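You operate a simulated robot arm through the tools that you are given. There is no shell and no other tool. Be economical: measure what you need, move in short steps, check, and stop when the job is done.

You are at the controls of a simulated two-armed robot. One attempt, no reset.

## Task
Load the orange-banded cups into the orange-banded tube and run one cup into the plate.
Fine: open the orange gate lever, press the one row button once, wait till the plate stands, close the gate again. Set down upright: what you pick out.
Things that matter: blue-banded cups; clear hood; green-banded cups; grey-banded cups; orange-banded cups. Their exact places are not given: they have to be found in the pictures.

The check looks at the end state, three seconds after you hand in, the way a careful person would. Anything else that was tipped, shoved, dropped, spilled or broken makes it a failure.

## Robot
Two 6-joint arms with two-finger parallel grippers on one trunk, on a base that drives. Base frame: it is fixed to the floor where the robot stands at the start and does not move with it; the origin is under the middle of the robot, x ahead of it, y to its left, z up. Units: mm, rad, N and s.
The left shoulder is at the start at [80, 216, 1571], the right one opposite. With the tool pointing down near the work surface each hand reaches from about 100 to 460 mm from the robot's upright axis, wherever it stands, measured 20 degrees to its own side. Places, roughly: clear hood [1000, 100, 1200]. Payload 3.43 kg a hand.
The TCP of each hand is the grasp point between the finger pads, 30 mm short of the fingertips. In the tool frame z runs along the fingers and y along their closing line. Largest opening 94 mm; finger width 28, thickness 10; the body of the gripper, 50 by 96 mm, starts 55 mm behind the TCP.
Orientation is that of the tool frame in the base frame, as a unit quaternion [x, y, z, w]. With the fingers straight down and closing along the base's y, the tool's x points along the base's -x, its y along +y and its z along -z.

## Interface
- The arms move only by the tool play_rows. It takes "left_deltas", "right_deltas" or both (then of equal length, played together; a hand with none holds still); each is text: rows parted by semicolons, each of 7 numbers parted by spaces: the turn, a rotation vector about the tool's x, y, z in rad, then the shift along the tool's x, y, z in mm, then the closure in counts, from 0 (fully open) to 255 (shut). In form: rx ry rz tx ty tz grip; .... A call has 1 to 12 rows; each row is the pose to reach, as a shift and turn from the pose commanded when the call began, along the tool's axes at that moment. Each row takes 0.2 s and may step no farther than 50 mm and 0.15 rad from the row before; otherwise, or with a gripper value out of range, the whole call is refused. Where a pose cannot be reached the arm comes as near as it can. A force on the tool above 40 N (or 10 N above the force at the start of the call, whichever is more), or a blocked arm, ends the call early, and 0.2 s more pass. The fingers move at their own pace (about 72 mm/s each) and stop on an object; they squeeze with about 39 N. The grip force told is the motor's: it shows also when the fingers shut on nothing. Time passes only in rows, and 0.2 s behind the last, so rows that repeat a pose let the fingers close. The reply holds the time, the measured pose of the TCP, the force on the tool along the base axes, the opening and the grip force, in the units named above and with some noise, with the torque about the TCP (base axes, N m) and any sound that the robot's microphone picked up.
- Cameras (640 x 400 px; columns grow to the right, rows downward): "scene" is now at [94.4, -5, 1712.4]; the picture's right is [-0.06, -1.00, 0.00], its down [-0.88, 0.06, -0.47] and it looks along [0.47, -0.03, -0.88] (base axes); focal length 265 px, centre (320, 200). "left" rides on the left gripper at [76, -14, -102] in its tool frame; the picture's right is [0.18, 0.98, 0.00], its down [-0.75, 0.14, -0.64] and it looks along [-0.63, 0.12, 0.77] (tool axes); focal length 243 px, centre (320, 200). "right" rides on the right gripper at [76, 14, -102] in its tool frame; the picture's right is [-0.18, 0.98, 0.00], its down [-0.75, -0.14, -0.64] and it looks along [-0.63, -0.12, 0.77] (tool axes); focal length 243 px, centre (320, 200).
- grab_frame(camera): a new picture of that camera. It takes no simulated time.
- move_column(by): slides the trunk up (or, below 0, down) by that many mm; the arms and the scene camera ride with it, the base frame stays. It gives what a move gives, with no picture.
- roll_base(legs): drives the robot by 1 to 6 legs, each [ahead, left, turn to the left] in mm, mm and rad, along the robot's own axes; the way and the turn of a leg run together, so that a leg with both is an arc; at most 1500 mm and 3.142 rad a leg. The arms and the cameras ride along, it lands a little off, and it stops where it bumps. It gives what a move gives.
- pan_tilt(pan, tilt): turns the head with the scene camera to pan (to the left, within 1.501 rad either way) and tilt (down, from -0.506 to 1.204), counted from straight ahead of the robot. It gives what a move gives.
- pixel_to_xyz(camera, pixels): for up to 12 pixels [column, row] of the newest picture of that camera ("zoom" is the newest enlarged one), the place [x, y, z] in the base frame of the surface seen there, good to about 2 mm. It takes no simulated time.
- zoom(camera, box): a new picture of the part [left, top, right, bottom] of that camera's present view, enlarged. It takes no simulated time.
- job_done(): hands the job in; it is judged then, once.

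Keep the steps short. Do not move on a guess: measure, check each grasp and each placing, and mend mistakes. In all there are 80 turns and 70 pictures (those below and enlarged ones count). Leave the grippers open and the arms clear of the work at the hand-in unless told otherwise, and finish with a single line.

The tools are called after ">>>" by a JSON object that holds its "op" and its "data". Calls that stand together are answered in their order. play_rows: Moves the arms, as the interface text tells. Its arguments: {"type":"object","properties":{"left_deltas":{"type":"string"},"right_deltas":{"type":"string"}},"required":[]} The other tools are called the same way: move_column (by) slides the trunk up or down; roll_base (legs) drives the base; pan_tilt (pan, tilt) turns the head that bears the scene camera; grab_frame (camera) takes a picture; pixel_to_xyz (camera, pixels) gives the place of the surface under pixels of a picture; zoom (camera, box) takes an enlarged picture of a part of a camera's view; job_done () hands the job in.

At the start:

```text
clock: 0.0
left_ee_pos: [550.5, 296.0, 1000.3]
left_tcp_rot: [0.0, 1.0, 0.0, -0.001]
left_contact_force: [0.5, -1.8, -0.1]
left_torque: [0.0, 0.02, 0.01]
left_width: 94.0
left_gripper_force: 0.1
right_ee_pos: [385.2, -57.8, 1000.0]
right_tcp_rot: [0.002, 1.0, 0.001, 0.0]
right_contact_force: [0.6, -0.5, 0.3]
right_torque: [0.0, 0.01, -0.02]
right_width: 93.7
right_gripper_force: 0.2
trunk travel left (down, up): [-801.0, 39.0]
robot x, y, heading: [0.8, -2.2, -0.001]
head pan, tilt: [-0.063, 1.082]
```

scene: 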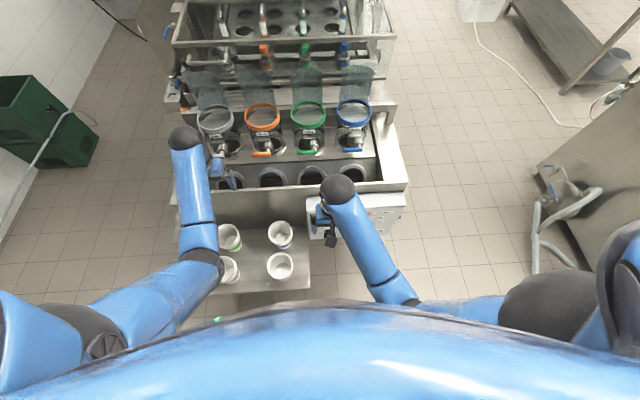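
right: 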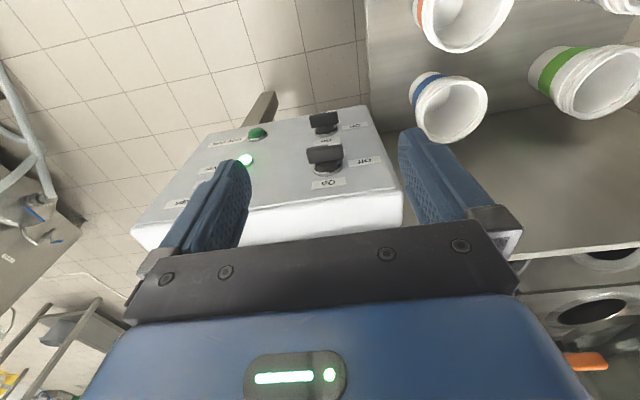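
left: 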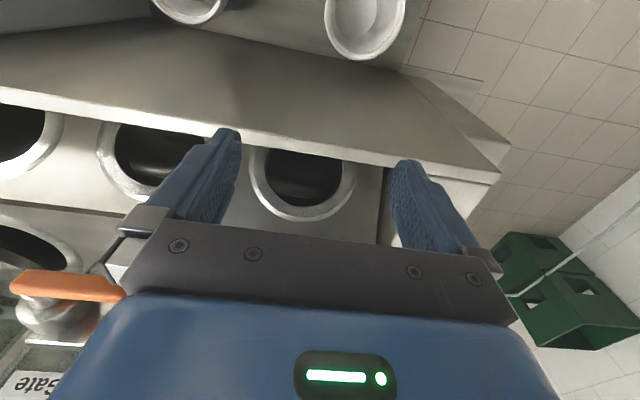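

I see four banded tubes at row ~115, levers at row ~150, a row of cup holes (plate) at row ~180, and cups at rows 235-270. I enlarge both areas first.

>>> {"op": "zoom", "data": {"camera": "scene", "box": [160, 60, 420, 220]}}

>>> {"op": "zoom", "data": {"camera": "scene", "box": [200, 190, 420, 310]}}

>>> {"op": "zoom", "data": {"camera": "right", "box": [120, 0, 640, 260]}}

```text
2.46 times, centred on (290, 140) of scene
```

zoom: 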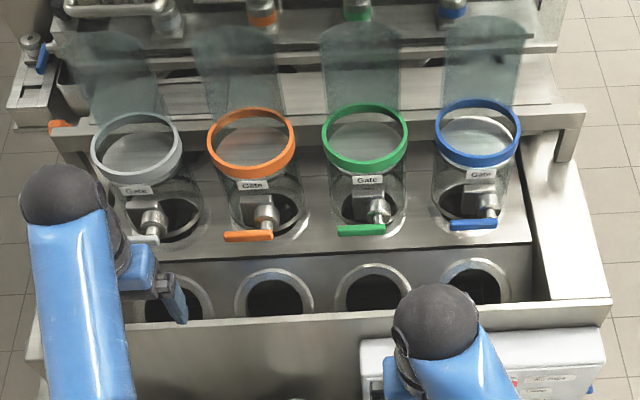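

```text
2.91 times, centred on (310, 250) of scene
```

zoom: 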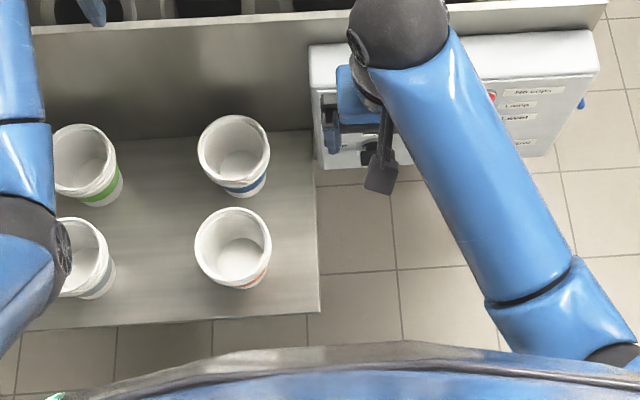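

```text
1.23 times, centred on (380, 130) of right
```

zoom: 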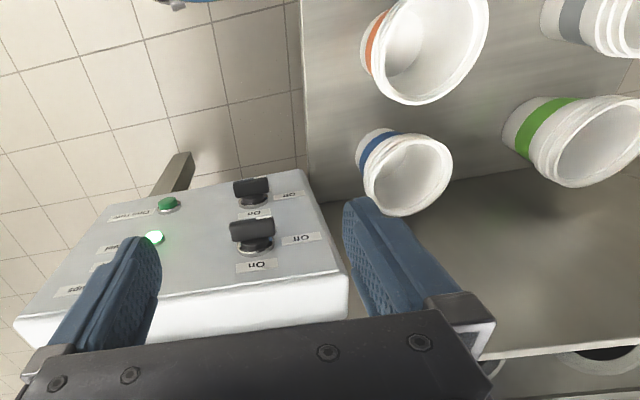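

I measure cups, tube rims, levers, and wells in the scene picture. To do so I take a fresh one and use full-frame pixels.

>>> {"op": "pixel_to_xyz", "data": {"camera": "scene", "pixels": [[280, 254], [268, 268], [292, 268], [282, 267], [281, 224], [229, 228], [229, 262], [255, 250], [263, 104], [246, 120], [279, 122], [264, 127]]}}

>>> {"op": "zoom", "data": {"camera": "scene", "box": [170, 0, 410, 150]}}

>>> {"op": "zoom", "data": {"camera": "scene", "box": [220, 90, 320, 165]}}

```text
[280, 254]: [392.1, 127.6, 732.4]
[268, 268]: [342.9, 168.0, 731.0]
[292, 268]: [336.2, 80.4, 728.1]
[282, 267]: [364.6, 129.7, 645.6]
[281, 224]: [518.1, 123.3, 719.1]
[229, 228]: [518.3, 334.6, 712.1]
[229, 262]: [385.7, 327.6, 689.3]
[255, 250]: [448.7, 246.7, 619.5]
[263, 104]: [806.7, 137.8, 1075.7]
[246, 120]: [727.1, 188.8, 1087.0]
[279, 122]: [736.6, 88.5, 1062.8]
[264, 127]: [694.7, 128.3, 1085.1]
```

```text
2.67 times, centred on (290, 75) of scene
```

zoom: 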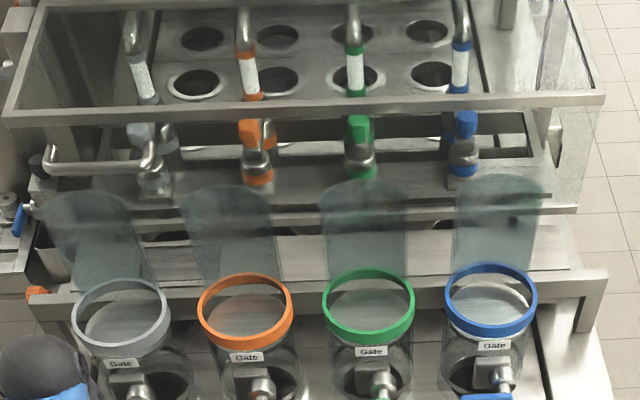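

```text
5.33 times, centred on (270, 128) of scene
```

zoom: 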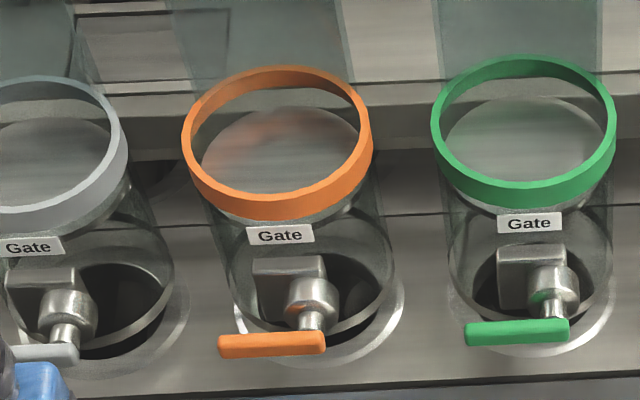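

The orange tube rim is at about (745, 137, 1085), and the orange cup rim is at about (355, 125, 731). I look closer at the cups with the right camera, which is well placed, and at the panel.

>>> {"op": "zoom", "data": {"camera": "right", "box": [380, 0, 640, 150]}}

>>> {"op": "zoom", "data": {"camera": "right", "box": [140, 90, 400, 240]}}

>>> {"op": "pixel_to_xyz", "data": {"camera": "right", "pixels": [[257, 131], [246, 160], [324, 118], [323, 152], [230, 185], [350, 200]]}}

```text
2.46 times, centred on (510, 75) of right
```

zoom: 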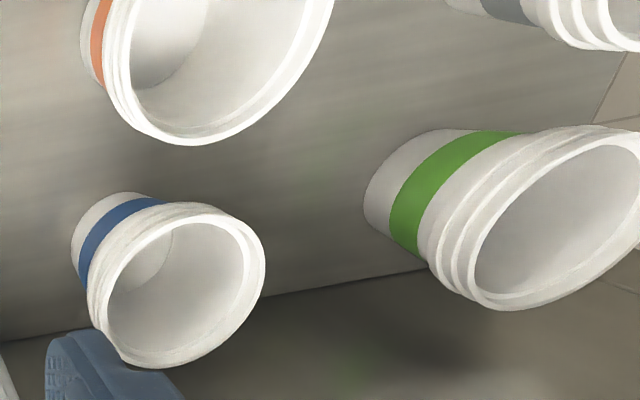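

```text
2.46 times, centred on (270, 165) of right
```

zoom: 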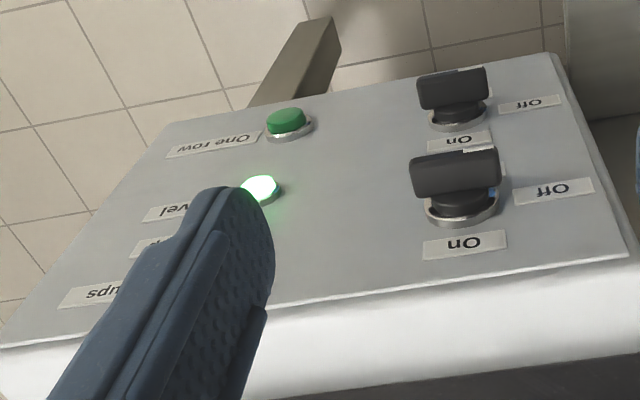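

```text
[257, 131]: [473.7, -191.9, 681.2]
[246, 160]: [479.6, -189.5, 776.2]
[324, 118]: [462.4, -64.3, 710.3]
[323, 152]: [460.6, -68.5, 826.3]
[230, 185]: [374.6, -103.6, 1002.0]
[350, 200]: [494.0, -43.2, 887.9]
```

The panel at x≈485 has a green "One row" button near (474, -192, 681), facing me. Next I raise the left hand first, then bring it over the orange tube, so its camera can look in. The right hand goes up and outward, away from the panel.

>>> {"op": "play_rows", "data": {"left_deltas": "0 0 0 0 0 -50 0; 0 0 0 0 0 -100 0; 0 0 0 0 0 -150 0; 0 0 0 0 0 -200 0; 0 0 0 0 0 -250 0; 0 0 0 -10 -45 -250 0; 0 0 0 -20 -90 -250 0; 0 0 0 -35 -130 -250 0; 0 0 0 -50 -160 -250 0; 0 0 0 -50 -160 -250 0", "right_deltas": "0 0 0 0 0 -40 0; 0 0 0 0 0 -80 0; 0 0 0 0 -40 -80 0; 0 0 0 0 -80 -80 0; 0 0 0 0 -120 -80 0; 0 0 0 0 -160 -80 0; 0 0 0 0 -200 -80 0; 0 0 0 0 -240 -80 0; 0 0 0 0 -260 -80 0; 0 0 0 0 -260 -80 0"}}

>>> {"op": "grab_frame", "data": {"camera": "left"}}

>>> {"op": "grab_frame", "data": {"camera": "scene"}}

```text
clock: 2.2
left_ee_pos: [693.5, 123.7, 1186.3]
left_tcp_rot: [0.0, 1.0, 0.0, 0.0]
left_contact_force: [-0.2, -0.3, -0.2]
left_torque: [-0.03, 0.01, 0.0]
left_width: 93.8
left_gripper_force: 0.0
left hand out of reach, approached as far as the arm can: row 1, 2, 3, 4, 5, 6, 7, 8, 9, 10
right_ee_pos: [387.9, -319.0, 1003.4]
right_tcp_rot: [0.001, 1.0, 0.0, 0.001]
right_contact_force: [2.0, 0.6, 0.4]
right_torque: [-0.04, 0.01, 0.02]
right_width: 94.1
right_gripper_force: 0.0
right hand out of reach, approached as far as the arm can: row 1, 2, 3, 4, 5, 6, 7, 8, 9, 10
trunk travel left (down, up): [-801.0, 39.0]
robot x, y, heading: [-0.8, -1.7, 0.0]
head pan, tilt: [-0.063, 1.082]
```

```text
59 pictures are left
```

left: 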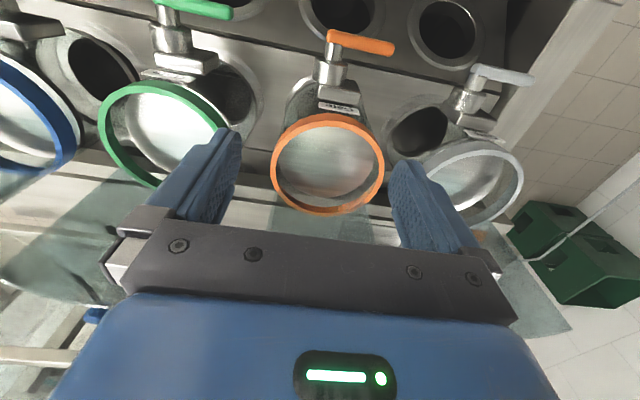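

```text
58 pictures are left
```

scene: 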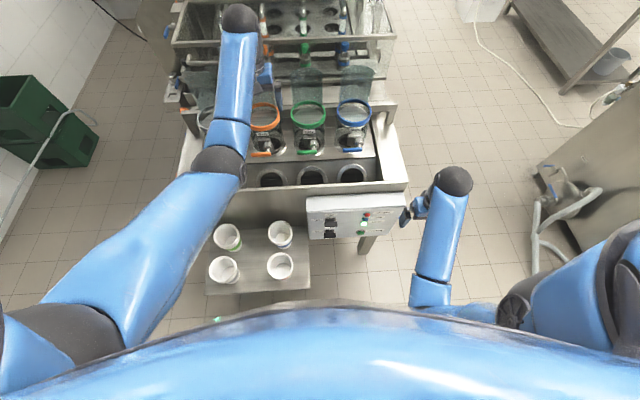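

The reach limits pushed the left hand to (693, 124, 1186), safely above. I zoom into the tube, and into the panel, which is now in full view at (350, 218).

>>> {"op": "zoom", "data": {"camera": "left", "box": [230, 0, 430, 230]}}

>>> {"op": "pixel_to_xyz", "data": {"camera": "left", "pixels": [[328, 120], [276, 165], [380, 165], [328, 210], [328, 165], [335, 40], [385, 47], [330, 75], [443, 30], [270, 180], [388, 178], [332, 132]]}}

>>> {"op": "zoom", "data": {"camera": "scene", "box": [290, 170, 420, 260]}}

>>> {"op": "pixel_to_xyz", "data": {"camera": "zoom", "pixels": [[364, 310], [384, 219], [204, 310], [204, 245], [520, 350], [100, 350], [100, 180], [560, 180], [364, 345], [400, 312], [370, 270], [376, 240]]}}

```text
1.74 times, centred on (330, 115) of left
```

zoom: 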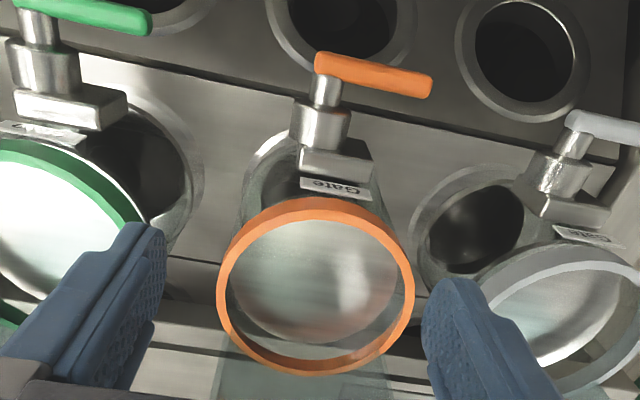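

```text
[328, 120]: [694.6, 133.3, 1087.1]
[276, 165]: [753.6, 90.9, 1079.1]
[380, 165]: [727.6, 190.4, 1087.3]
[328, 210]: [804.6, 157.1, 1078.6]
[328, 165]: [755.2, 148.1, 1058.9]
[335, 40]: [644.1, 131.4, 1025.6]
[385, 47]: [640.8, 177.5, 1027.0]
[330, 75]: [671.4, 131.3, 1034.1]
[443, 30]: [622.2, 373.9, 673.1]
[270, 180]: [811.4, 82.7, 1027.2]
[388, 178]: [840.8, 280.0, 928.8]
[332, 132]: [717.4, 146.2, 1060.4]
```

```text
4.44 times, centred on (355, 215) of scene
```

zoom: 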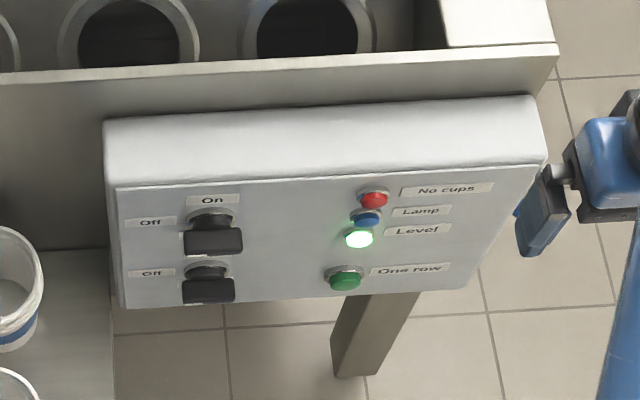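

```text
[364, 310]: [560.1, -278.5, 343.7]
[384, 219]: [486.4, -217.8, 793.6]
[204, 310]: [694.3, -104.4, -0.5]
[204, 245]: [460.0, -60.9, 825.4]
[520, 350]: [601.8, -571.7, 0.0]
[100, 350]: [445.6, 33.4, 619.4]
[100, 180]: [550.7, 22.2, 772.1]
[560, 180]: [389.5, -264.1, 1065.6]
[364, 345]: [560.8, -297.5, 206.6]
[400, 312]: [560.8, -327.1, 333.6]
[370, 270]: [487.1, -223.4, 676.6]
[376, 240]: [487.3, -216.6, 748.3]
```

The tube's rim is centred near (750, 140, 1087). A disc shows inside at z≈1059, and glassy sheets stand behind. I probe both further, along with the deck and the wall.

>>> {"op": "zoom", "data": {"camera": "scene", "box": [240, 50, 400, 170]}}

>>> {"op": "pixel_to_xyz", "data": {"camera": "zoom", "pixels": [[265, 80], [265, 130], [265, 180], [330, 120], [285, 240], [285, 225], [255, 250], [310, 300], [240, 380], [285, 400], [220, 300], [330, 430]]}}

>>> {"op": "pixel_to_xyz", "data": {"camera": "scene", "pixels": [[308, 115], [308, 105], [352, 115], [300, 150], [305, 80], [305, 95], [352, 75], [320, 190], [312, 175], [330, 160], [352, 174], [372, 165]]}}

```text
3.33 times, centred on (320, 110) of scene
```

zoom: 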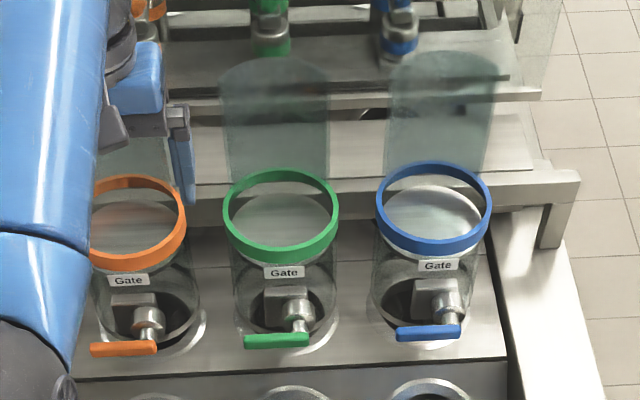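

```text
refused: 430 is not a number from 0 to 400
```

```text
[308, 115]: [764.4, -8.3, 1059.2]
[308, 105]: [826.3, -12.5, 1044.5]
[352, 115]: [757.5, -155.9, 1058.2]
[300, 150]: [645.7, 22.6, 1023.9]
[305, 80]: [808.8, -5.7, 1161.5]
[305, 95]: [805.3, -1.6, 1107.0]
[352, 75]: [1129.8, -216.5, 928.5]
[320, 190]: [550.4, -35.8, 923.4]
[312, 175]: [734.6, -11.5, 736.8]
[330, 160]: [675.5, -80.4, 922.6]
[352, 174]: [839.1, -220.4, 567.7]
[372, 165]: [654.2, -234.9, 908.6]
```

The sheets are standing glass guards at x≈807, the closed gate disc is at z≈1059, and the deck is at z≈922. I now bring the left hand back over the table, keeping it high, to view the orange cups and measure their rim.

>>> {"op": "play_rows", "data": {"left_deltas": "0 0 0 33 0 33 0; 0 0 0 66 0 66 0; 0 0 0 100 0 100 0; 0 0 0 133 0 133 0; 0 0 0 166 0 166 0; 0 0 0 200 0 200 0; 0 0 0 200 0 200 0"}}

```text
clock: 3.8
left_ee_pos: [491.6, 127.0, 984.7]
left_tcp_rot: [-0.001, 1.0, 0.0, 0.0]
left_contact_force: [-0.3, -0.2, 0.2]
left_torque: [-0.01, -0.03, -0.02]
left_width: 93.9
left_gripper_force: 0.1
left hand out of reach, approached as far as the arm can: row 1, 2, 3
right_ee_pos: [388.2, -318.2, 1003.8]
right_tcp_rot: [0.001, 1.0, 0.0, 0.001]
right_contact_force: [-1.4, 0.2, -0.2]
right_torque: [-0.03, -0.02, -0.01]
right_width: 94.1
right_gripper_force: 0.0
trunk travel left (down, up): [-801.0, 39.0]
robot x, y, heading: [-1.0, -0.4, 0.005]
head pan, tilt: [-0.063, 1.082]
```

The command base equals the measured pose, which is good. Now I go to about (350, 124, 850), above the orange stack.

>>> {"op": "play_rows", "data": {"left_deltas": "0 0 0 35 0 25 0; 0 0 0 70 0 50 0; 0 0 0 105 0 80 0; 0 0 0 142 -3 110 0; 0 0 0 142 -3 134 0; 0 0 0 142 -3 134 0"}}

>>> {"op": "grab_frame", "data": {"camera": "left"}}

```text
clock: 5.2
left_ee_pos: [350.4, 120.9, 849.0]
left_tcp_rot: [0.001, 1.0, 0.0, 0.0]
left_contact_force: [-0.2, 0.5, 0.5]
left_torque: [0.0, -0.05, -0.01]
left_width: 93.8
left_gripper_force: 0.1
right_ee_pos: [387.8, -319.5, 1001.8]
right_tcp_rot: [0.0, 1.0, 0.001, 0.002]
right_contact_force: [0.1, 0.9, -0.1]
right_torque: [0.01, 0.02, -0.02]
right_width: 94.2
right_gripper_force: 0.2
trunk travel left (down, up): [-801.0, 39.0]
robot x, y, heading: [-1.7, -0.7, 0.002]
head pan, tilt: [-0.063, 1.082]
```

```text
54 pictures are left
```

left: 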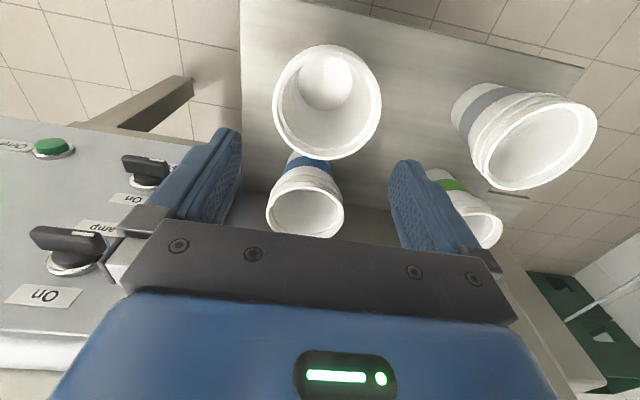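

I zoom on the orange stack's rim, centred at (327, 102), and measure it.

>>> {"op": "zoom", "data": {"camera": "left", "box": [250, 30, 410, 170]}}

>>> {"op": "pixel_to_xyz", "data": {"camera": "left", "pixels": [[275, 95], [379, 103], [328, 48], [328, 156], [290, 62], [364, 64], [287, 140], [366, 140], [322, 82], [327, 120]]}}

```text
2.86 times, centred on (330, 100) of left
```

zoom: 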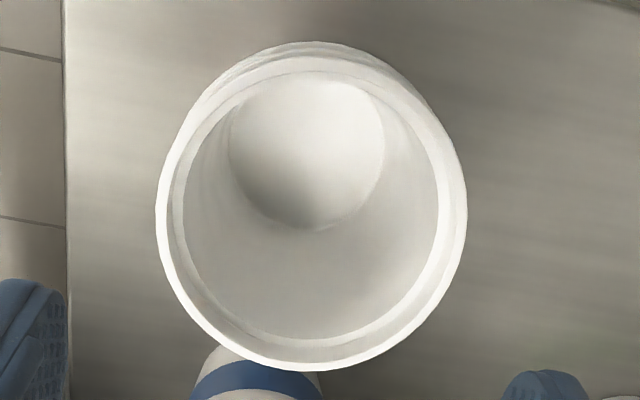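

```text
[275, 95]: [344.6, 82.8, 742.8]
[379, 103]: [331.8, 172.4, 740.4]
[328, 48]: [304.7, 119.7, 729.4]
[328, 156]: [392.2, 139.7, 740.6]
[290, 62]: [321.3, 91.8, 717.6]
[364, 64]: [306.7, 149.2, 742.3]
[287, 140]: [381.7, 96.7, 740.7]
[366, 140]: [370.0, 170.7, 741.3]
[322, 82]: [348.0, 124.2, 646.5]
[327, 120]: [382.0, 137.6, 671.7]
```

The rim is at z≈741 with a diameter of about 92, close to the full 94 opening. I measure it exactly in a tighter zoom before choosing a grasp.

>>> {"op": "zoom", "data": {"camera": "left", "box": [263, 40, 391, 165]}}

>>> {"op": "pixel_to_xyz", "data": {"camera": "zoom", "pixels": [[124, 200], [127, 180], [515, 180], [518, 205], [300, 398], [200, 360], [440, 360], [160, 300], [490, 290], [320, 60], [200, 120], [440, 120]]}}

>>> {"op": "pixel_to_xyz", "data": {"camera": "scene", "pixels": [[300, 280], [308, 285], [260, 291], [225, 290], [308, 240]]}}

```text
3.20 times, centred on (327, 102) of left
```

zoom: 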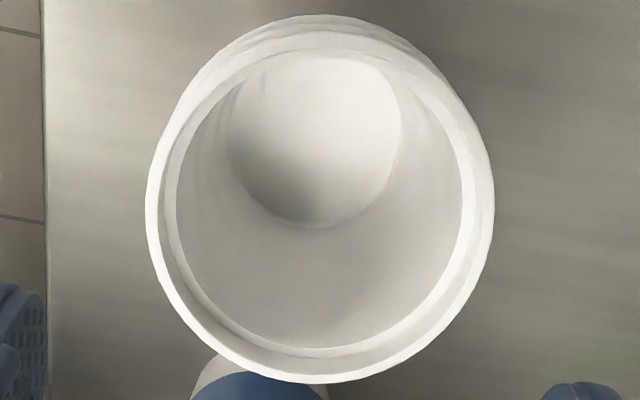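

```text
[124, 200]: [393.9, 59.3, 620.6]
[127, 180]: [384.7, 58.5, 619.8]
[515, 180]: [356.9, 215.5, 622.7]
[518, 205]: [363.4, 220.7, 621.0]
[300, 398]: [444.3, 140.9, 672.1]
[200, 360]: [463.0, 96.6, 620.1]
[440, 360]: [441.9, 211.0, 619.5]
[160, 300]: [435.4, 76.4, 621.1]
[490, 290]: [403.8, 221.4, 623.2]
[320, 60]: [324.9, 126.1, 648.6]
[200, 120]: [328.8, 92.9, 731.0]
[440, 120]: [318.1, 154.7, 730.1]
```

```text
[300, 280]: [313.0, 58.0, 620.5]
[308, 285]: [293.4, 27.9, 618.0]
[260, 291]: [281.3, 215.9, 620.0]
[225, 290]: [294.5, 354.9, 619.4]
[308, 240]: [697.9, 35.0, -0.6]
```

The rim edges in this zoom are at columns 147 and 493 and row 382. I query just inside those.

>>> {"op": "pixel_to_xyz", "data": {"camera": "zoom", "pixels": [[149, 205], [491, 205], [150, 225], [489, 225], [320, 380], [250, 366], [390, 368], [200, 335], [450, 328], [168, 285], [476, 280], [173, 190]]}}

```text
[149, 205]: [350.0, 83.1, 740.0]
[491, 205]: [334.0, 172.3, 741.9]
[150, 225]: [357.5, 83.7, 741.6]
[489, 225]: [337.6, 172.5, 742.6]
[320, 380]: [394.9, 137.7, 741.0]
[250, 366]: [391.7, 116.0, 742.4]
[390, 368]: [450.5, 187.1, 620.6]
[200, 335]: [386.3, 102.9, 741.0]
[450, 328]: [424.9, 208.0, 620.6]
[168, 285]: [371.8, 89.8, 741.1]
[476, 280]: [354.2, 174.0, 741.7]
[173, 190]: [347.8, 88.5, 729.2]
```

The fit gives a rim centre of (349.5, 129) and radius of 45.4, so a grip over the full rim leaves only 1.5 mm a side. I'll pinch the nested wall instead, with one finger inside and one outside, at the +y side: TCP (349.5, 169.5). First I shift and part-close to ~40 mm above the rim, then check.

>>> {"op": "play_rows", "data": {"left_deltas": "0 0 0 1 25 0 146; 0 0 0 1 49 0 146; 0 0 0 1 49 30 146; 0 0 0 1 49 55 146; 0 0 0 1 49 55 146"}}

>>> {"op": "grab_frame", "data": {"camera": "left"}}

```text
clock: 6.4
left_ee_pos: [347.1, 171.3, 796.6]
left_tcp_rot: [0.0, 1.0, 0.0, 0.0]
left_contact_force: [-0.8, -0.1, -0.6]
left_torque: [0.0, 0.0, -0.01]
left_width: 40.3
left_gripper_force: 0.1
right_ee_pos: [387.6, -318.6, 1004.2]
right_tcp_rot: [0.001, 1.0, 0.0, 0.002]
right_contact_force: [0.5, 0.7, 0.6]
right_torque: [0.03, -0.01, -0.03]
right_width: 94.0
right_gripper_force: 0.1
trunk travel left (down, up): [-801.0, 39.0]
robot x, y, heading: [0.5, 4.4, -0.0]
head pan, tilt: [-0.063, 1.082]
```

```text
51 pictures are left
```

left: 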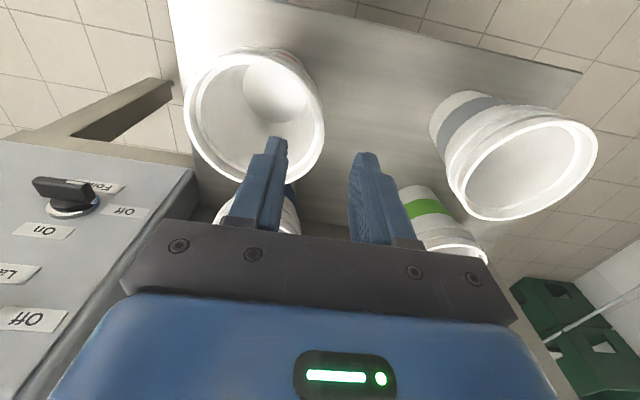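

One finger lines up inside the cup and the other is outside. I go down to z≈741 in two stages.

>>> {"op": "play_rows", "data": {"left_deltas": "0 0 0 -2 -1 20 146; 0 0 0 -2 -1 35 146; 0 0 0 -2 -1 46 146; 0 0 0 -2 -1 56 146; 0 0 0 -2 -1 56 146"}}

>>> {"op": "grab_frame", "data": {"camera": "left"}}

```text
clock: 7.0
left_ee_pos: [351.7, 170.7, 770.4]
left_tcp_rot: [0.0, 1.0, -0.002, 0.002]
left_contact_force: [0.0, 1.2, 11.0]
left_torque: [-0.24, 0.07, -0.04]
left_width: 39.4
left_gripper_force: 0.1
right_ee_pos: [386.9, -319.4, 1003.8]
right_tcp_rot: [-0.001, 1.0, 0.0, 0.003]
right_contact_force: [0.3, -0.4, 0.0]
right_torque: [-0.02, -0.03, 0.03]
right_width: 94.2
right_gripper_force: 0.1
trunk travel left (down, up): [-801.0, 39.0]
robot x, y, heading: [-2.1, -2.7, 0.001]
head pan, tilt: [-0.063, 1.082]
stopped in row 2 (left hand): the force on the tool passed its limit at 75 N (the readings are from after the stop); the commanded pose is now the measured one
```

```text
50 pictures are left
```

left: 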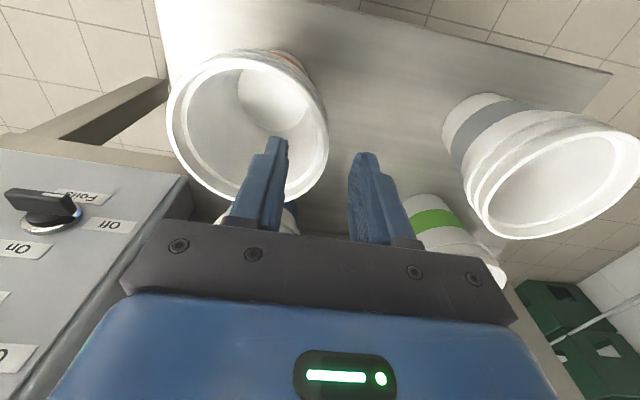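

The force stop came exactly at rim level (tips at z≈740), so the cup mouth behaves as solid and a wall pinch won't work. I raise the hand and check that the stack still stands as before.

>>> {"op": "play_rows", "data": {"left_deltas": "0 0 0 0 0 -30 146; 0 0 0 0 0 -60 146; 0 0 0 0 0 -90 100; 0 0 0 0 0 -120 0; 0 0 0 0 0 -120 0"}}

>>> {"op": "roll_base", "data": {"legs": [[-300, 0, 0]]}}

>>> {"op": "grab_frame", "data": {"camera": "scene"}}

```text
clock: 8.2
left_ee_pos: [353.4, 170.1, 890.3]
left_tcp_rot: [0.0, 1.0, -0.001, 0.0]
left_contact_force: [0.5, -0.8, -0.5]
left_torque: [-0.02, 0.02, 0.02]
left_width: 94.2
left_gripper_force: 0.0
right_ee_pos: [387.8, -318.0, 1003.9]
right_tcp_rot: [0.001, 1.0, 0.001, 0.003]
right_contact_force: [0.4, 0.3, 1.0]
right_torque: [0.0, -0.01, -0.03]
right_width: 94.2
right_gripper_force: 0.0
trunk travel left (down, up): [-801.0, 39.0]
robot x, y, heading: [0.3, -0.1, 0.0]
head pan, tilt: [-0.063, 1.082]
```

```text
clock: 10.2
left_ee_pos: [62.0, 172.0, 888.9]
left_tcp_rot: [0.0, 1.0, -0.001, 0.0]
left_contact_force: [0.4, 0.9, 0.3]
left_torque: [0.01, 0.02, -0.04]
left_width: 93.7
left_gripper_force: 0.0
right_ee_pos: [97.7, -317.4, 1002.8]
right_tcp_rot: [-0.001, 1.0, -0.001, 0.001]
right_contact_force: [-0.1, 0.6, 0.0]
right_torque: [0.0, 0.0, 0.03]
right_width: 94.0
right_gripper_force: 0.0
trunk travel left (down, up): [-801.0, 39.0]
robot x, y, heading: [-292.9, -1.9, 0.008]
head pan, tilt: [-0.063, 1.082]
```

```text
49 pictures are left
```

scene: 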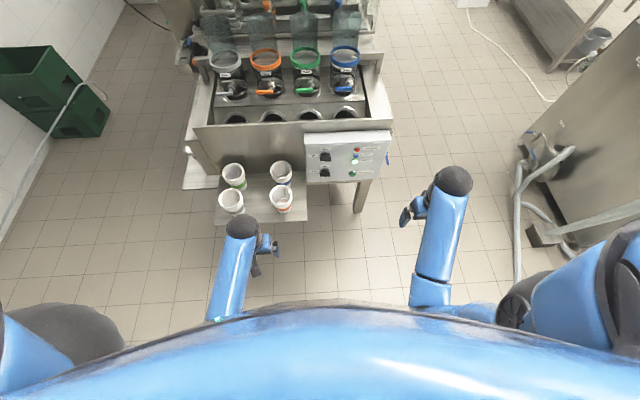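

All four stacks appear to stand. I take an enlarged look at the stacks and at the tube area from this shallower angle.

>>> {"op": "zoom", "data": {"camera": "scene", "box": [205, 150, 325, 225]}}

>>> {"op": "pixel_to_xyz", "data": {"camera": "zoom", "pixels": [[400, 226], [345, 235], [460, 235], [405, 330], [400, 290], [130, 250], [150, 100], [410, 90], [350, 260], [458, 262], [365, 300], [443, 300]]}}

>>> {"op": "zoom", "data": {"camera": "scene", "box": [190, 10, 370, 130]}}

```text
5.33 times, centred on (265, 188) of scene
```

zoom: 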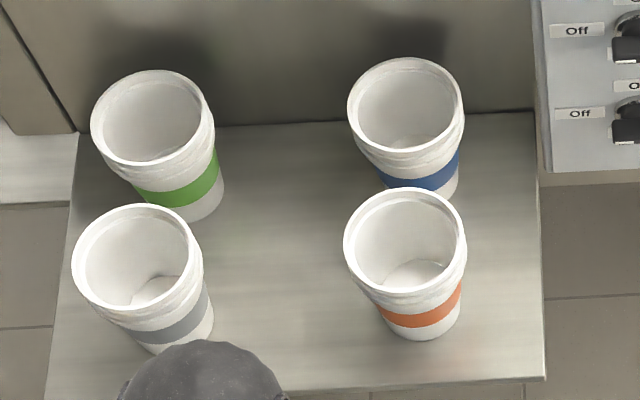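

```text
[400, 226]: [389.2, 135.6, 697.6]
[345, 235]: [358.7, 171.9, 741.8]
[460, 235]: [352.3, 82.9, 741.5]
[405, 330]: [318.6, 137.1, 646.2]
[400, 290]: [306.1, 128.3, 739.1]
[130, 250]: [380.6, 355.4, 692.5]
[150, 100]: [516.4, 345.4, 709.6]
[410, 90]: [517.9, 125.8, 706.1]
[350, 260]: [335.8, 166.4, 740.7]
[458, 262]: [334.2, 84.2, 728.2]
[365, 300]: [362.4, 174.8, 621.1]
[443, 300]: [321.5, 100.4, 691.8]
```

```text
3.33 times, centred on (280, 70) of scene
```

zoom: 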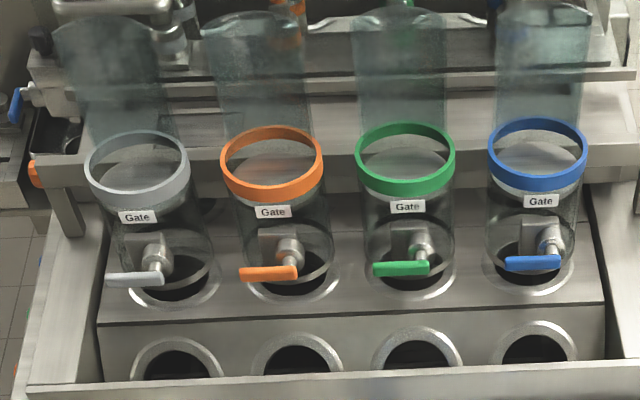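

I measured the orange stack centre at about (351, 128), with its body free below the rims (z<715). Next I pitch the left tool to horizontal, fingers pointing ahead, while moving it to about (220, 129, 890), well short of and above the table cups.

>>> {"op": "play_rows", "data": {"left_deltas": "0 -0.143 0 -14 -4 0 0; 0 -0.286 0 -28 -8 0 0; 0 -0.429 0 -43 -12 0 0; 0 -0.571 0 -57 -16 0 0; 0 -0.714 0 -72 -20 0 0; 0 -0.857 0 -86 -24 0 0; 0 -1.0 0 -100 -28 0 0; 0 -1.143 0 -115 -32 0 0; 0 -1.286 0 -130 -36 0 0; 0 -1.429 0 -144 -40 0 0; 0 -1.571 0 -158 -43 0 0; 0 -1.571 0 -158 -43 0 0"}}

```text
clock: 12.8
left_ee_pos: [218.6, 129.2, 889.6]
left_tcp_rot: [-0.002, 0.706, 0.001, 0.708]
left_contact_force: [-0.4, 0.3, -0.1]
left_torque: [0.0, -0.03, 0.02]
left_width: 94.1
left_gripper_force: 0.2
right_ee_pos: [95.7, -318.8, 1002.6]
right_tcp_rot: [-0.001, 1.0, 0.0, 0.001]
right_contact_force: [-1.2, 0.3, -0.7]
right_torque: [0.0, 0.02, 0.0]
right_width: 93.8
right_gripper_force: 0.0
trunk travel left (down, up): [-801.0, 39.0]
robot x, y, heading: [-293.8, -5.1, 0.0]
head pan, tilt: [-0.063, 1.082]
```

Horizontal is reached. I roll the hand half round about its own axis so the camera rides above, clear of the table and later the lever.

>>> {"op": "play_rows", "data": {"left_deltas": "0 0 0.145 0 0 0 0; 0 0 0.29 0 0 0 0; 0 0 0.435 0 0 0 0; 0 0 0.58 0 0 0 0; 0 0 0.725 0 0 0 0; 0 0 0.87 0 0 0 0; 0 0 1.015 0 0 0 0; 0 0 1.16 0 0 0 0; 0 0 1.305 0 0 0 0; 0 0 1.45 0 0 0 0; 0 0 1.571 0 0 0 0; 0 0 1.571 0 0 0 0"}}

>>> {"op": "play_rows", "data": {"left_deltas": "0 0 0.145 0 0 0 0; 0 0 0.29 0 0 0 0; 0 0 0.435 0 0 0 0; 0 0 0.58 0 0 0 0; 0 0 0.725 0 0 0 0; 0 0 0.87 0 0 0 0; 0 0 1.015 0 0 0 0; 0 0 1.16 0 0 0 0; 0 0 1.305 0 0 0 0; 0 0 1.45 0 0 0 0; 0 0 1.571 0 0 0 0; 0 0 1.571 0 0 0 0"}}

```text
clock: 15.4
left_ee_pos: [219.7, 128.1, 891.8]
left_tcp_rot: [0.499, 0.499, 0.501, 0.501]
left_contact_force: [-0.1, 0.6, 0.0]
left_torque: [0.0, 0.01, -0.02]
left_width: 93.8
left_gripper_force: 0.1
right_ee_pos: [96.8, -318.1, 1003.5]
right_tcp_rot: [-0.001, 1.0, 0.0, 0.002]
right_contact_force: [-0.4, -0.3, 1.1]
right_torque: [0.02, 0.01, -0.04]
right_width: 94.1
right_gripper_force: 0.0
trunk travel left (down, up): [-801.0, 39.0]
robot x, y, heading: [-288.9, -4.0, 0.001]
head pan, tilt: [-0.063, 1.082]
```

```text
clock: 18.0
left_ee_pos: [218.9, 127.4, 890.5]
left_tcp_rot: [0.707, 0.001, 0.708, -0.002]
left_contact_force: [-0.4, 0.5, -0.2]
left_torque: [0.02, 0.01, -0.03]
left_width: 93.9
left_gripper_force: 0.1
right_ee_pos: [94.8, -317.9, 1003.7]
right_tcp_rot: [-0.001, 1.0, -0.001, 0.001]
right_contact_force: [-0.1, 0.1, 0.0]
right_torque: [-0.01, 0.01, -0.01]
right_width: 93.8
right_gripper_force: 0.0
trunk travel left (down, up): [-801.0, 39.0]
robot x, y, heading: [-291.0, 1.2, 0.0]
head pan, tilt: [-0.063, 1.082]
```

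The camera is now on top, with tool x up and z ahead. I lower the trunk 200 mm to bring the fingers to z≈690, in front of the table edge, then look.

>>> {"op": "move_column", "data": {"by": -200}}

>>> {"op": "grab_frame", "data": {"camera": "left"}}

```text
clock: 20.2
left_ee_pos: [218.7, 128.2, 691.1]
left_tcp_rot: [0.707, 0.0, 0.707, 0.0]
left_contact_force: [1.9, 0.2, 0.5]
left_torque: [0.03, -0.01, -0.01]
left_width: 94.0
left_gripper_force: 0.1
right_ee_pos: [96.7, -318.0, 804.2]
right_tcp_rot: [-0.002, 1.0, 0.001, 0.001]
right_contact_force: [0.3, 0.8, -0.7]
right_torque: [-0.03, 0.03, 0.01]
right_width: 94.1
right_gripper_force: 0.0
trunk travel left (down, up): [-601.0, 239.0]
robot x, y, heading: [-293.0, -2.6, 0.006]
head pan, tilt: [-0.063, 1.082]
```

```text
46 pictures are left
```

left: 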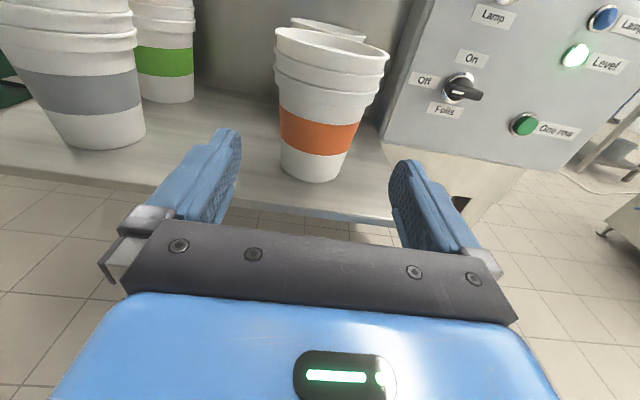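

I have a clear view: an orange stack of three. I measure its rim levels, body width, and the button.

>>> {"op": "pixel_to_xyz", "data": {"camera": "left", "pixels": [[326, 50], [326, 70], [324, 90], [322, 105], [320, 135], [316, 175], [283, 110], [366, 118], [280, 130], [354, 145], [523, 124], [575, 55]]}}

>>> {"op": "zoom", "data": {"camera": "left", "box": [250, 10, 420, 200]}}

```text
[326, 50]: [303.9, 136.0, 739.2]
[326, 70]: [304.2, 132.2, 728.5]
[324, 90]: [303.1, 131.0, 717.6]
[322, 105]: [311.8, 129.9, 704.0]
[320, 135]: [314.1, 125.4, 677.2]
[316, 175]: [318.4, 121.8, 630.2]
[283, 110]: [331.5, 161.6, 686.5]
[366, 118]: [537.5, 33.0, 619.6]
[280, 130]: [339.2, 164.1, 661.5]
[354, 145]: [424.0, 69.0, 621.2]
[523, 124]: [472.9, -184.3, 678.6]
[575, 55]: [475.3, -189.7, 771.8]
```

```text
2.11 times, centred on (335, 105) of left
```

zoom: 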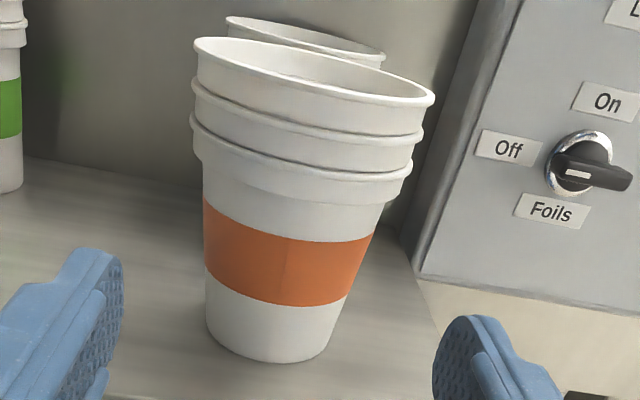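

The rims end at z≈710, and the body below has a radius of about 37. I go in at z≈683: TCP to x≈346, fingers either side of the body.

>>> {"op": "play_rows", "data": {"left_deltas": "0 0 0 -8 0 20 0; 0 0 0 -8 0 45 0; 0 0 0 -8 0 70 0; 0 0 0 -8 0 90 0; 0 0 0 -8 0 110 0; 0 0 0 -8 0 127 0; 0 0 0 -8 0 127 0"}}

>>> {"op": "grab_frame", "data": {"camera": "left"}}

```text
clock: 21.8
left_ee_pos: [340.8, 129.4, 690.8]
left_tcp_rot: [0.707, 0.001, 0.708, 0.0]
left_contact_force: [-0.9, -0.2, -1.0]
left_torque: [0.01, 0.0, -0.01]
left_width: 94.0
left_gripper_force: 0.0
left hand out of reach, approached as far as the arm can: row 6, 7
right_ee_pos: [95.7, -318.1, 802.8]
right_tcp_rot: [-0.001, 1.0, 0.0, 0.001]
right_contact_force: [-1.1, -0.6, -0.7]
right_torque: [0.02, -0.03, -0.04]
right_width: 93.7
right_gripper_force: 0.0
trunk travel left (down, up): [-601.0, 239.0]
robot x, y, heading: [-292.0, -0.7, 0.006]
head pan, tilt: [-0.063, 1.082]
```

```text
44 pictures are left
```

left: 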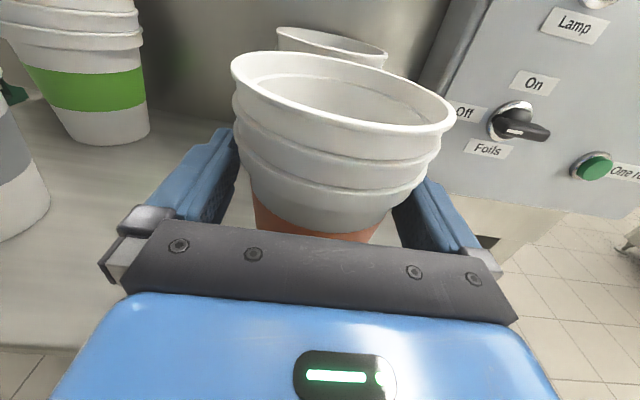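

The hand is near its reach limit at (341, 129, 691), and the fingers straddle the body. I slide the trunk down 8 mm so the pads sit clear below the rims, then close.

>>> {"op": "move_column", "data": {"by": -8}}

>>> {"op": "play_rows", "data": {"left_deltas": "0 0 0 0 0 0 60; 0 0 0 0 0 0 120; 0 0 0 0 0 0 255; 0 0 0 0 0 0 255; 0 0 0 0 0 0 255"}}

>>> {"op": "grab_frame", "data": {"camera": "left"}}

```text
clock: 22.3
left_ee_pos: [341.6, 128.2, 681.7]
left_tcp_rot: [0.707, 0.001, 0.708, -0.001]
left_contact_force: [-0.3, 0.0, -0.5]
left_torque: [-0.01, -0.01, -0.01]
left_width: 94.1
left_gripper_force: 0.0
right_ee_pos: [96.3, -318.1, 795.8]
right_tcp_rot: [-0.001, 1.0, 0.0, 0.002]
right_contact_force: [-0.8, 0.7, -0.3]
right_torque: [0.0, 0.01, 0.0]
right_width: 94.2
right_gripper_force: 0.2
trunk travel left (down, up): [-593.0, 247.0]
robot x, y, heading: [-293.6, 0.1, 0.002]
head pan, tilt: [-0.063, 1.082]
```

```text
clock: 23.5
left_ee_pos: [340.9, 128.4, 681.7]
left_tcp_rot: [0.706, 0.001, 0.708, -0.001]
left_contact_force: [-0.1, 0.2, 1.3]
left_torque: [0.01, -0.02, -0.03]
left_width: 79.5
left_gripper_force: 38.8
right_ee_pos: [96.1, -318.1, 794.5]
right_tcp_rot: [-0.001, 1.0, 0.001, 0.002]
right_contact_force: [-1.0, 0.6, -0.2]
right_torque: [-0.02, -0.03, -0.01]
right_width: 93.7
right_gripper_force: 0.0
trunk travel left (down, up): [-593.0, 247.0]
robot x, y, heading: [-294.1, 0.2, 0.003]
head pan, tilt: [-0.063, 1.082]
```

```text
43 pictures are left
```

left: 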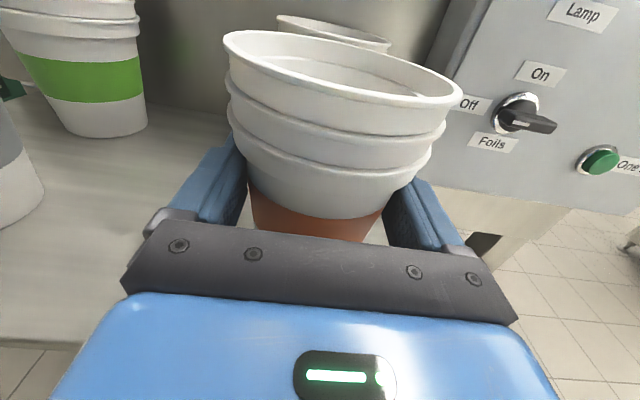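

Held at 79.5 mm with 39 N. I lift 30 mm by trunk and check all three cups come along upright.

>>> {"op": "move_column", "data": {"by": 30}}

>>> {"op": "grab_frame", "data": {"camera": "left"}}

```text
clock: 24.3
left_ee_pos: [341.8, 129.1, 711.2]
left_tcp_rot: [0.707, 0.001, 0.708, 0.0]
left_contact_force: [0.1, 1.0, 0.0]
left_torque: [0.0, 0.0, 0.02]
left_width: 79.7
left_gripper_force: 39.0
right_ee_pos: [96.2, -318.0, 825.3]
right_tcp_rot: [-0.001, 1.0, 0.0, 0.002]
right_contact_force: [0.2, 0.8, 0.8]
right_torque: [-0.02, 0.0, -0.02]
right_width: 94.2
right_gripper_force: 0.0
trunk travel left (down, up): [-623.0, 217.0]
robot x, y, heading: [-289.8, -1.3, 0.0]
head pan, tilt: [-0.063, 1.082]
```

```text
42 pictures are left
```

left: 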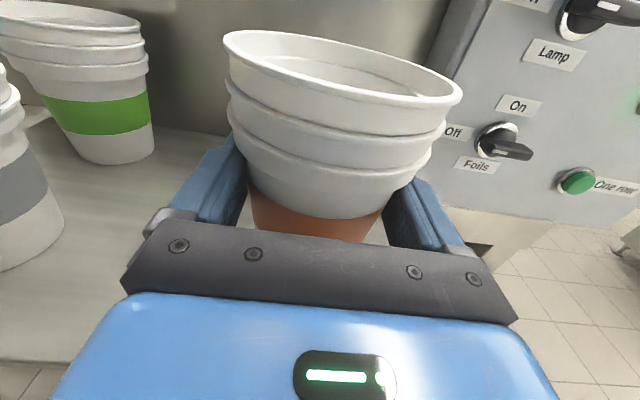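

The nest of three came up intact. Trunk up the rest of its travel; the stack then clears everything at z≈866 and above.

>>> {"op": "move_column", "data": {"by": 216}}

>>> {"op": "play_rows", "data": {"left_deltas": "0 0 0 30 0 0 255; 0 0 0 60 0 0 255; 0 0 0 90 0 0 255; 0 0 0 120 0 0 255; 0 0 0 150 0 0 255; 0 0 0 180 0 0 255; 0 0 0 210 0 0 255; 0 0 0 235 0 0 255; 0 0 0 245 0 0 255; 0 0 0 245 0 0 255"}}

```text
clock: 26.6
left_ee_pos: [340.6, 128.9, 927.4]
left_tcp_rot: [0.707, 0.0, 0.707, 0.0]
left_contact_force: [-0.1, -0.2, 0.2]
left_torque: [0.01, 0.01, 0.01]
left_width: 79.7
left_gripper_force: 38.7
right_ee_pos: [96.4, -318.5, 1041.1]
right_tcp_rot: [-0.002, 1.0, -0.001, 0.002]
right_contact_force: [0.6, 0.6, -0.1]
right_torque: [0.0, -0.01, -0.02]
right_width: 94.1
right_gripper_force: 0.0
trunk travel left (down, up): [-839.0, 1.0]
robot x, y, heading: [-294.0, -3.8, -0.005]
head pan, tilt: [-0.063, 1.082]
```

```text
clock: 28.8
left_ee_pos: [342.9, 129.2, 1173.6]
left_tcp_rot: [0.707, 0.002, 0.707, -0.001]
left_contact_force: [-0.5, -0.3, -0.9]
left_torque: [-0.01, 0.03, -0.01]
left_width: 79.5
left_gripper_force: 39.2
right_ee_pos: [96.1, -317.8, 1041.2]
right_tcp_rot: [-0.001, 1.0, 0.0, 0.001]
right_contact_force: [-0.4, 0.5, 0.1]
right_torque: [0.01, 0.0, -0.02]
right_width: 94.2
right_gripper_force: 0.0
trunk travel left (down, up): [-839.0, 1.0]
robot x, y, heading: [-294.1, -1.1, -0.003]
head pan, tilt: [-0.063, 1.082]
```

Stack bottom is at about z≈1111, above the tube rim at 1087. I drive ahead 290 mm, leaving the last 110 mm to the arm.

>>> {"op": "roll_base", "data": {"legs": [[290, 0, 0]]}}

>>> {"op": "grab_frame", "data": {"camera": "left"}}

>>> {"op": "grab_frame", "data": {"camera": "scene"}}

```text
clock: 30.8
left_ee_pos: [628.7, 131.5, 1172.9]
left_tcp_rot: [0.705, 0.001, 0.709, -0.001]
left_contact_force: [-0.5, 0.2, -0.8]
left_torque: [-0.01, 0.03, 0.02]
left_width: 79.5
left_gripper_force: 38.9
right_ee_pos: [383.9, -317.0, 1042.2]
right_tcp_rot: [0.0, 1.0, 0.0, 0.003]
right_contact_force: [-0.1, 0.1, 1.3]
right_torque: [0.0, -0.02, 0.04]
right_width: 93.8
right_gripper_force: 0.0
trunk travel left (down, up): [-839.0, 1.0]
robot x, y, heading: [-0.7, 2.2, 0.003]
head pan, tilt: [-0.063, 1.082]
```

```text
41 pictures are left
```

left: 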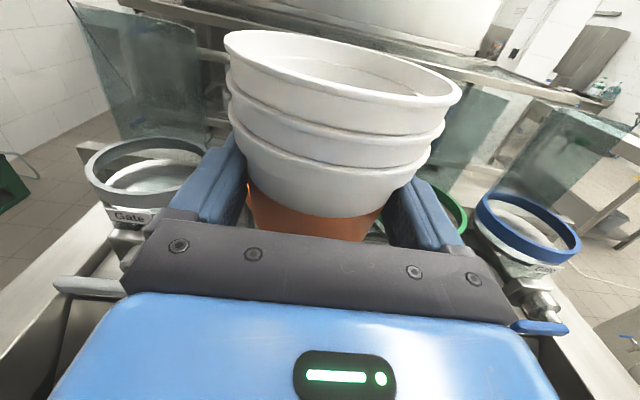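

```text
40 pictures are left
```

scene: 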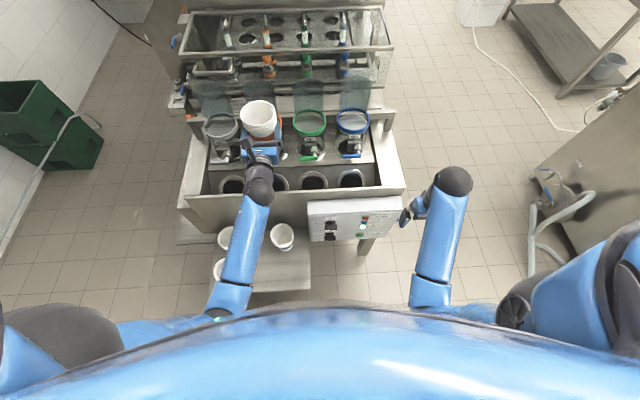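

The stack is in front of the orange tube and neighbours are clear. I refine the ring centre from the neighbouring rings, which are evenly spaced.

>>> {"op": "zoom", "data": {"camera": "scene", "box": [195, 85, 385, 175]}}

>>> {"op": "pixel_to_xyz", "data": {"camera": "scene", "pixels": [[309, 111], [293, 124], [326, 124], [309, 135], [353, 110], [336, 122], [370, 122], [353, 134], [204, 126], [239, 126], [221, 139], [221, 116]]}}

```text
3.37 times, centred on (290, 130) of scene
```

zoom: 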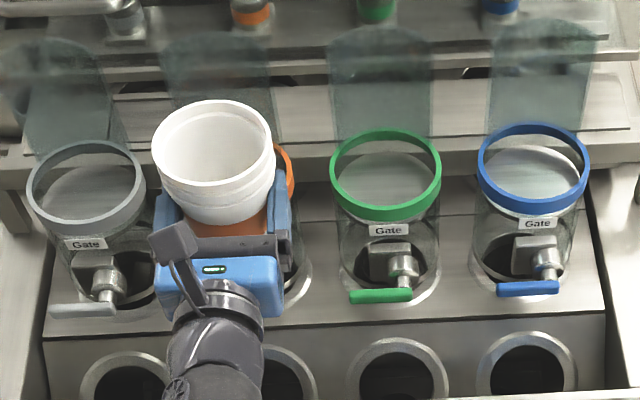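

```text
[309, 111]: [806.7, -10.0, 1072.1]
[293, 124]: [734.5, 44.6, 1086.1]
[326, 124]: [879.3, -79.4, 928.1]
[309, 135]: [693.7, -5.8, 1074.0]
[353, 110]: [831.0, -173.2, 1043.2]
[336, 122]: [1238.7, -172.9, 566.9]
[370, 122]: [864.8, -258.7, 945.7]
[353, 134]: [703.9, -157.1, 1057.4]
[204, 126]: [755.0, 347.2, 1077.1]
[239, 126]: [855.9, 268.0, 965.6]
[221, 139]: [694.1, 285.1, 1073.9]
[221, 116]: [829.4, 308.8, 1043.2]
```

I query the ring extremes in the zoom: grey (31/144, 192), green (334/437, 172), and blue (481/585, 165).

>>> {"op": "pixel_to_xyz", "data": {"camera": "zoom", "pixels": [[30, 190], [145, 188], [333, 172], [438, 172], [480, 165], [587, 165], [385, 206], [533, 200], [88, 222], [385, 131], [533, 126], [86, 144]]}}

```text
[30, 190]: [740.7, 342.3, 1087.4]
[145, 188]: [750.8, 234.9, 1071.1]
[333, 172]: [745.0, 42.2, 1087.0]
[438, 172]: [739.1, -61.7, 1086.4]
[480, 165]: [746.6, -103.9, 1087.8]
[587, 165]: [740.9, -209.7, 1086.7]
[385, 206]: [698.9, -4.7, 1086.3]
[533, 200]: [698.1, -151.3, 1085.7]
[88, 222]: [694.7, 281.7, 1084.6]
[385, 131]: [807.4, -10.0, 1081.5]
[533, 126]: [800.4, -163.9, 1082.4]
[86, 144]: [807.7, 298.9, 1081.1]
```

Ring pitch gives the orange centre at (750, 139.5). I move the stack there at height: 113 mm ahead, 8 mm left.

>>> {"op": "play_rows", "data": {"left_deltas": "0 0 0 0 -4 25 255; 0 0 0 0 -8 50 255; 0 0 0 0 -8 75 255; 0 0 0 0 -8 98 255; 0 0 0 0 -8 113 255; 0 0 0 0 -8 113 255"}}

>>> {"op": "zoom", "data": {"camera": "scene", "box": [195, 65, 345, 165]}}

>>> {"op": "grab_frame", "data": {"camera": "left"}}

```text
clock: 32.2
left_ee_pos: [745.0, 138.2, 1173.6]
left_tcp_rot: [0.707, 0.001, 0.707, -0.001]
left_contact_force: [-3.9, 0.0, 1.0]
left_torque: [0.01, -0.35, 0.02]
left_width: 79.5
left_gripper_force: 39.3
right_ee_pos: [385.3, -316.3, 1042.4]
right_tcp_rot: [0.0, 1.0, 0.0, 0.002]
right_contact_force: [0.2, 0.0, 0.0]
right_torque: [-0.02, 0.02, 0.01]
right_width: 93.9
right_gripper_force: 0.1
trunk travel left (down, up): [-839.0, 1.0]
robot x, y, heading: [-0.0, -0.7, -0.0]
head pan, tilt: [-0.063, 1.082]
```

```text
4.00 times, centred on (270, 115) of scene
```

zoom: 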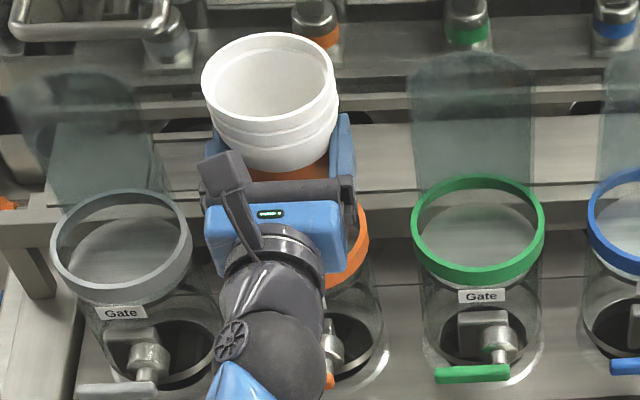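

```text
37 pictures are left
```

left: 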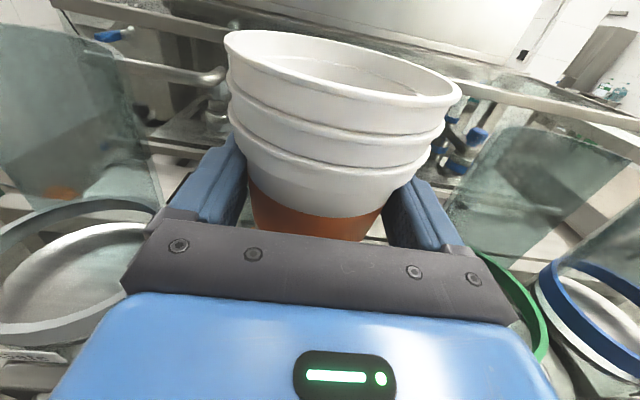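

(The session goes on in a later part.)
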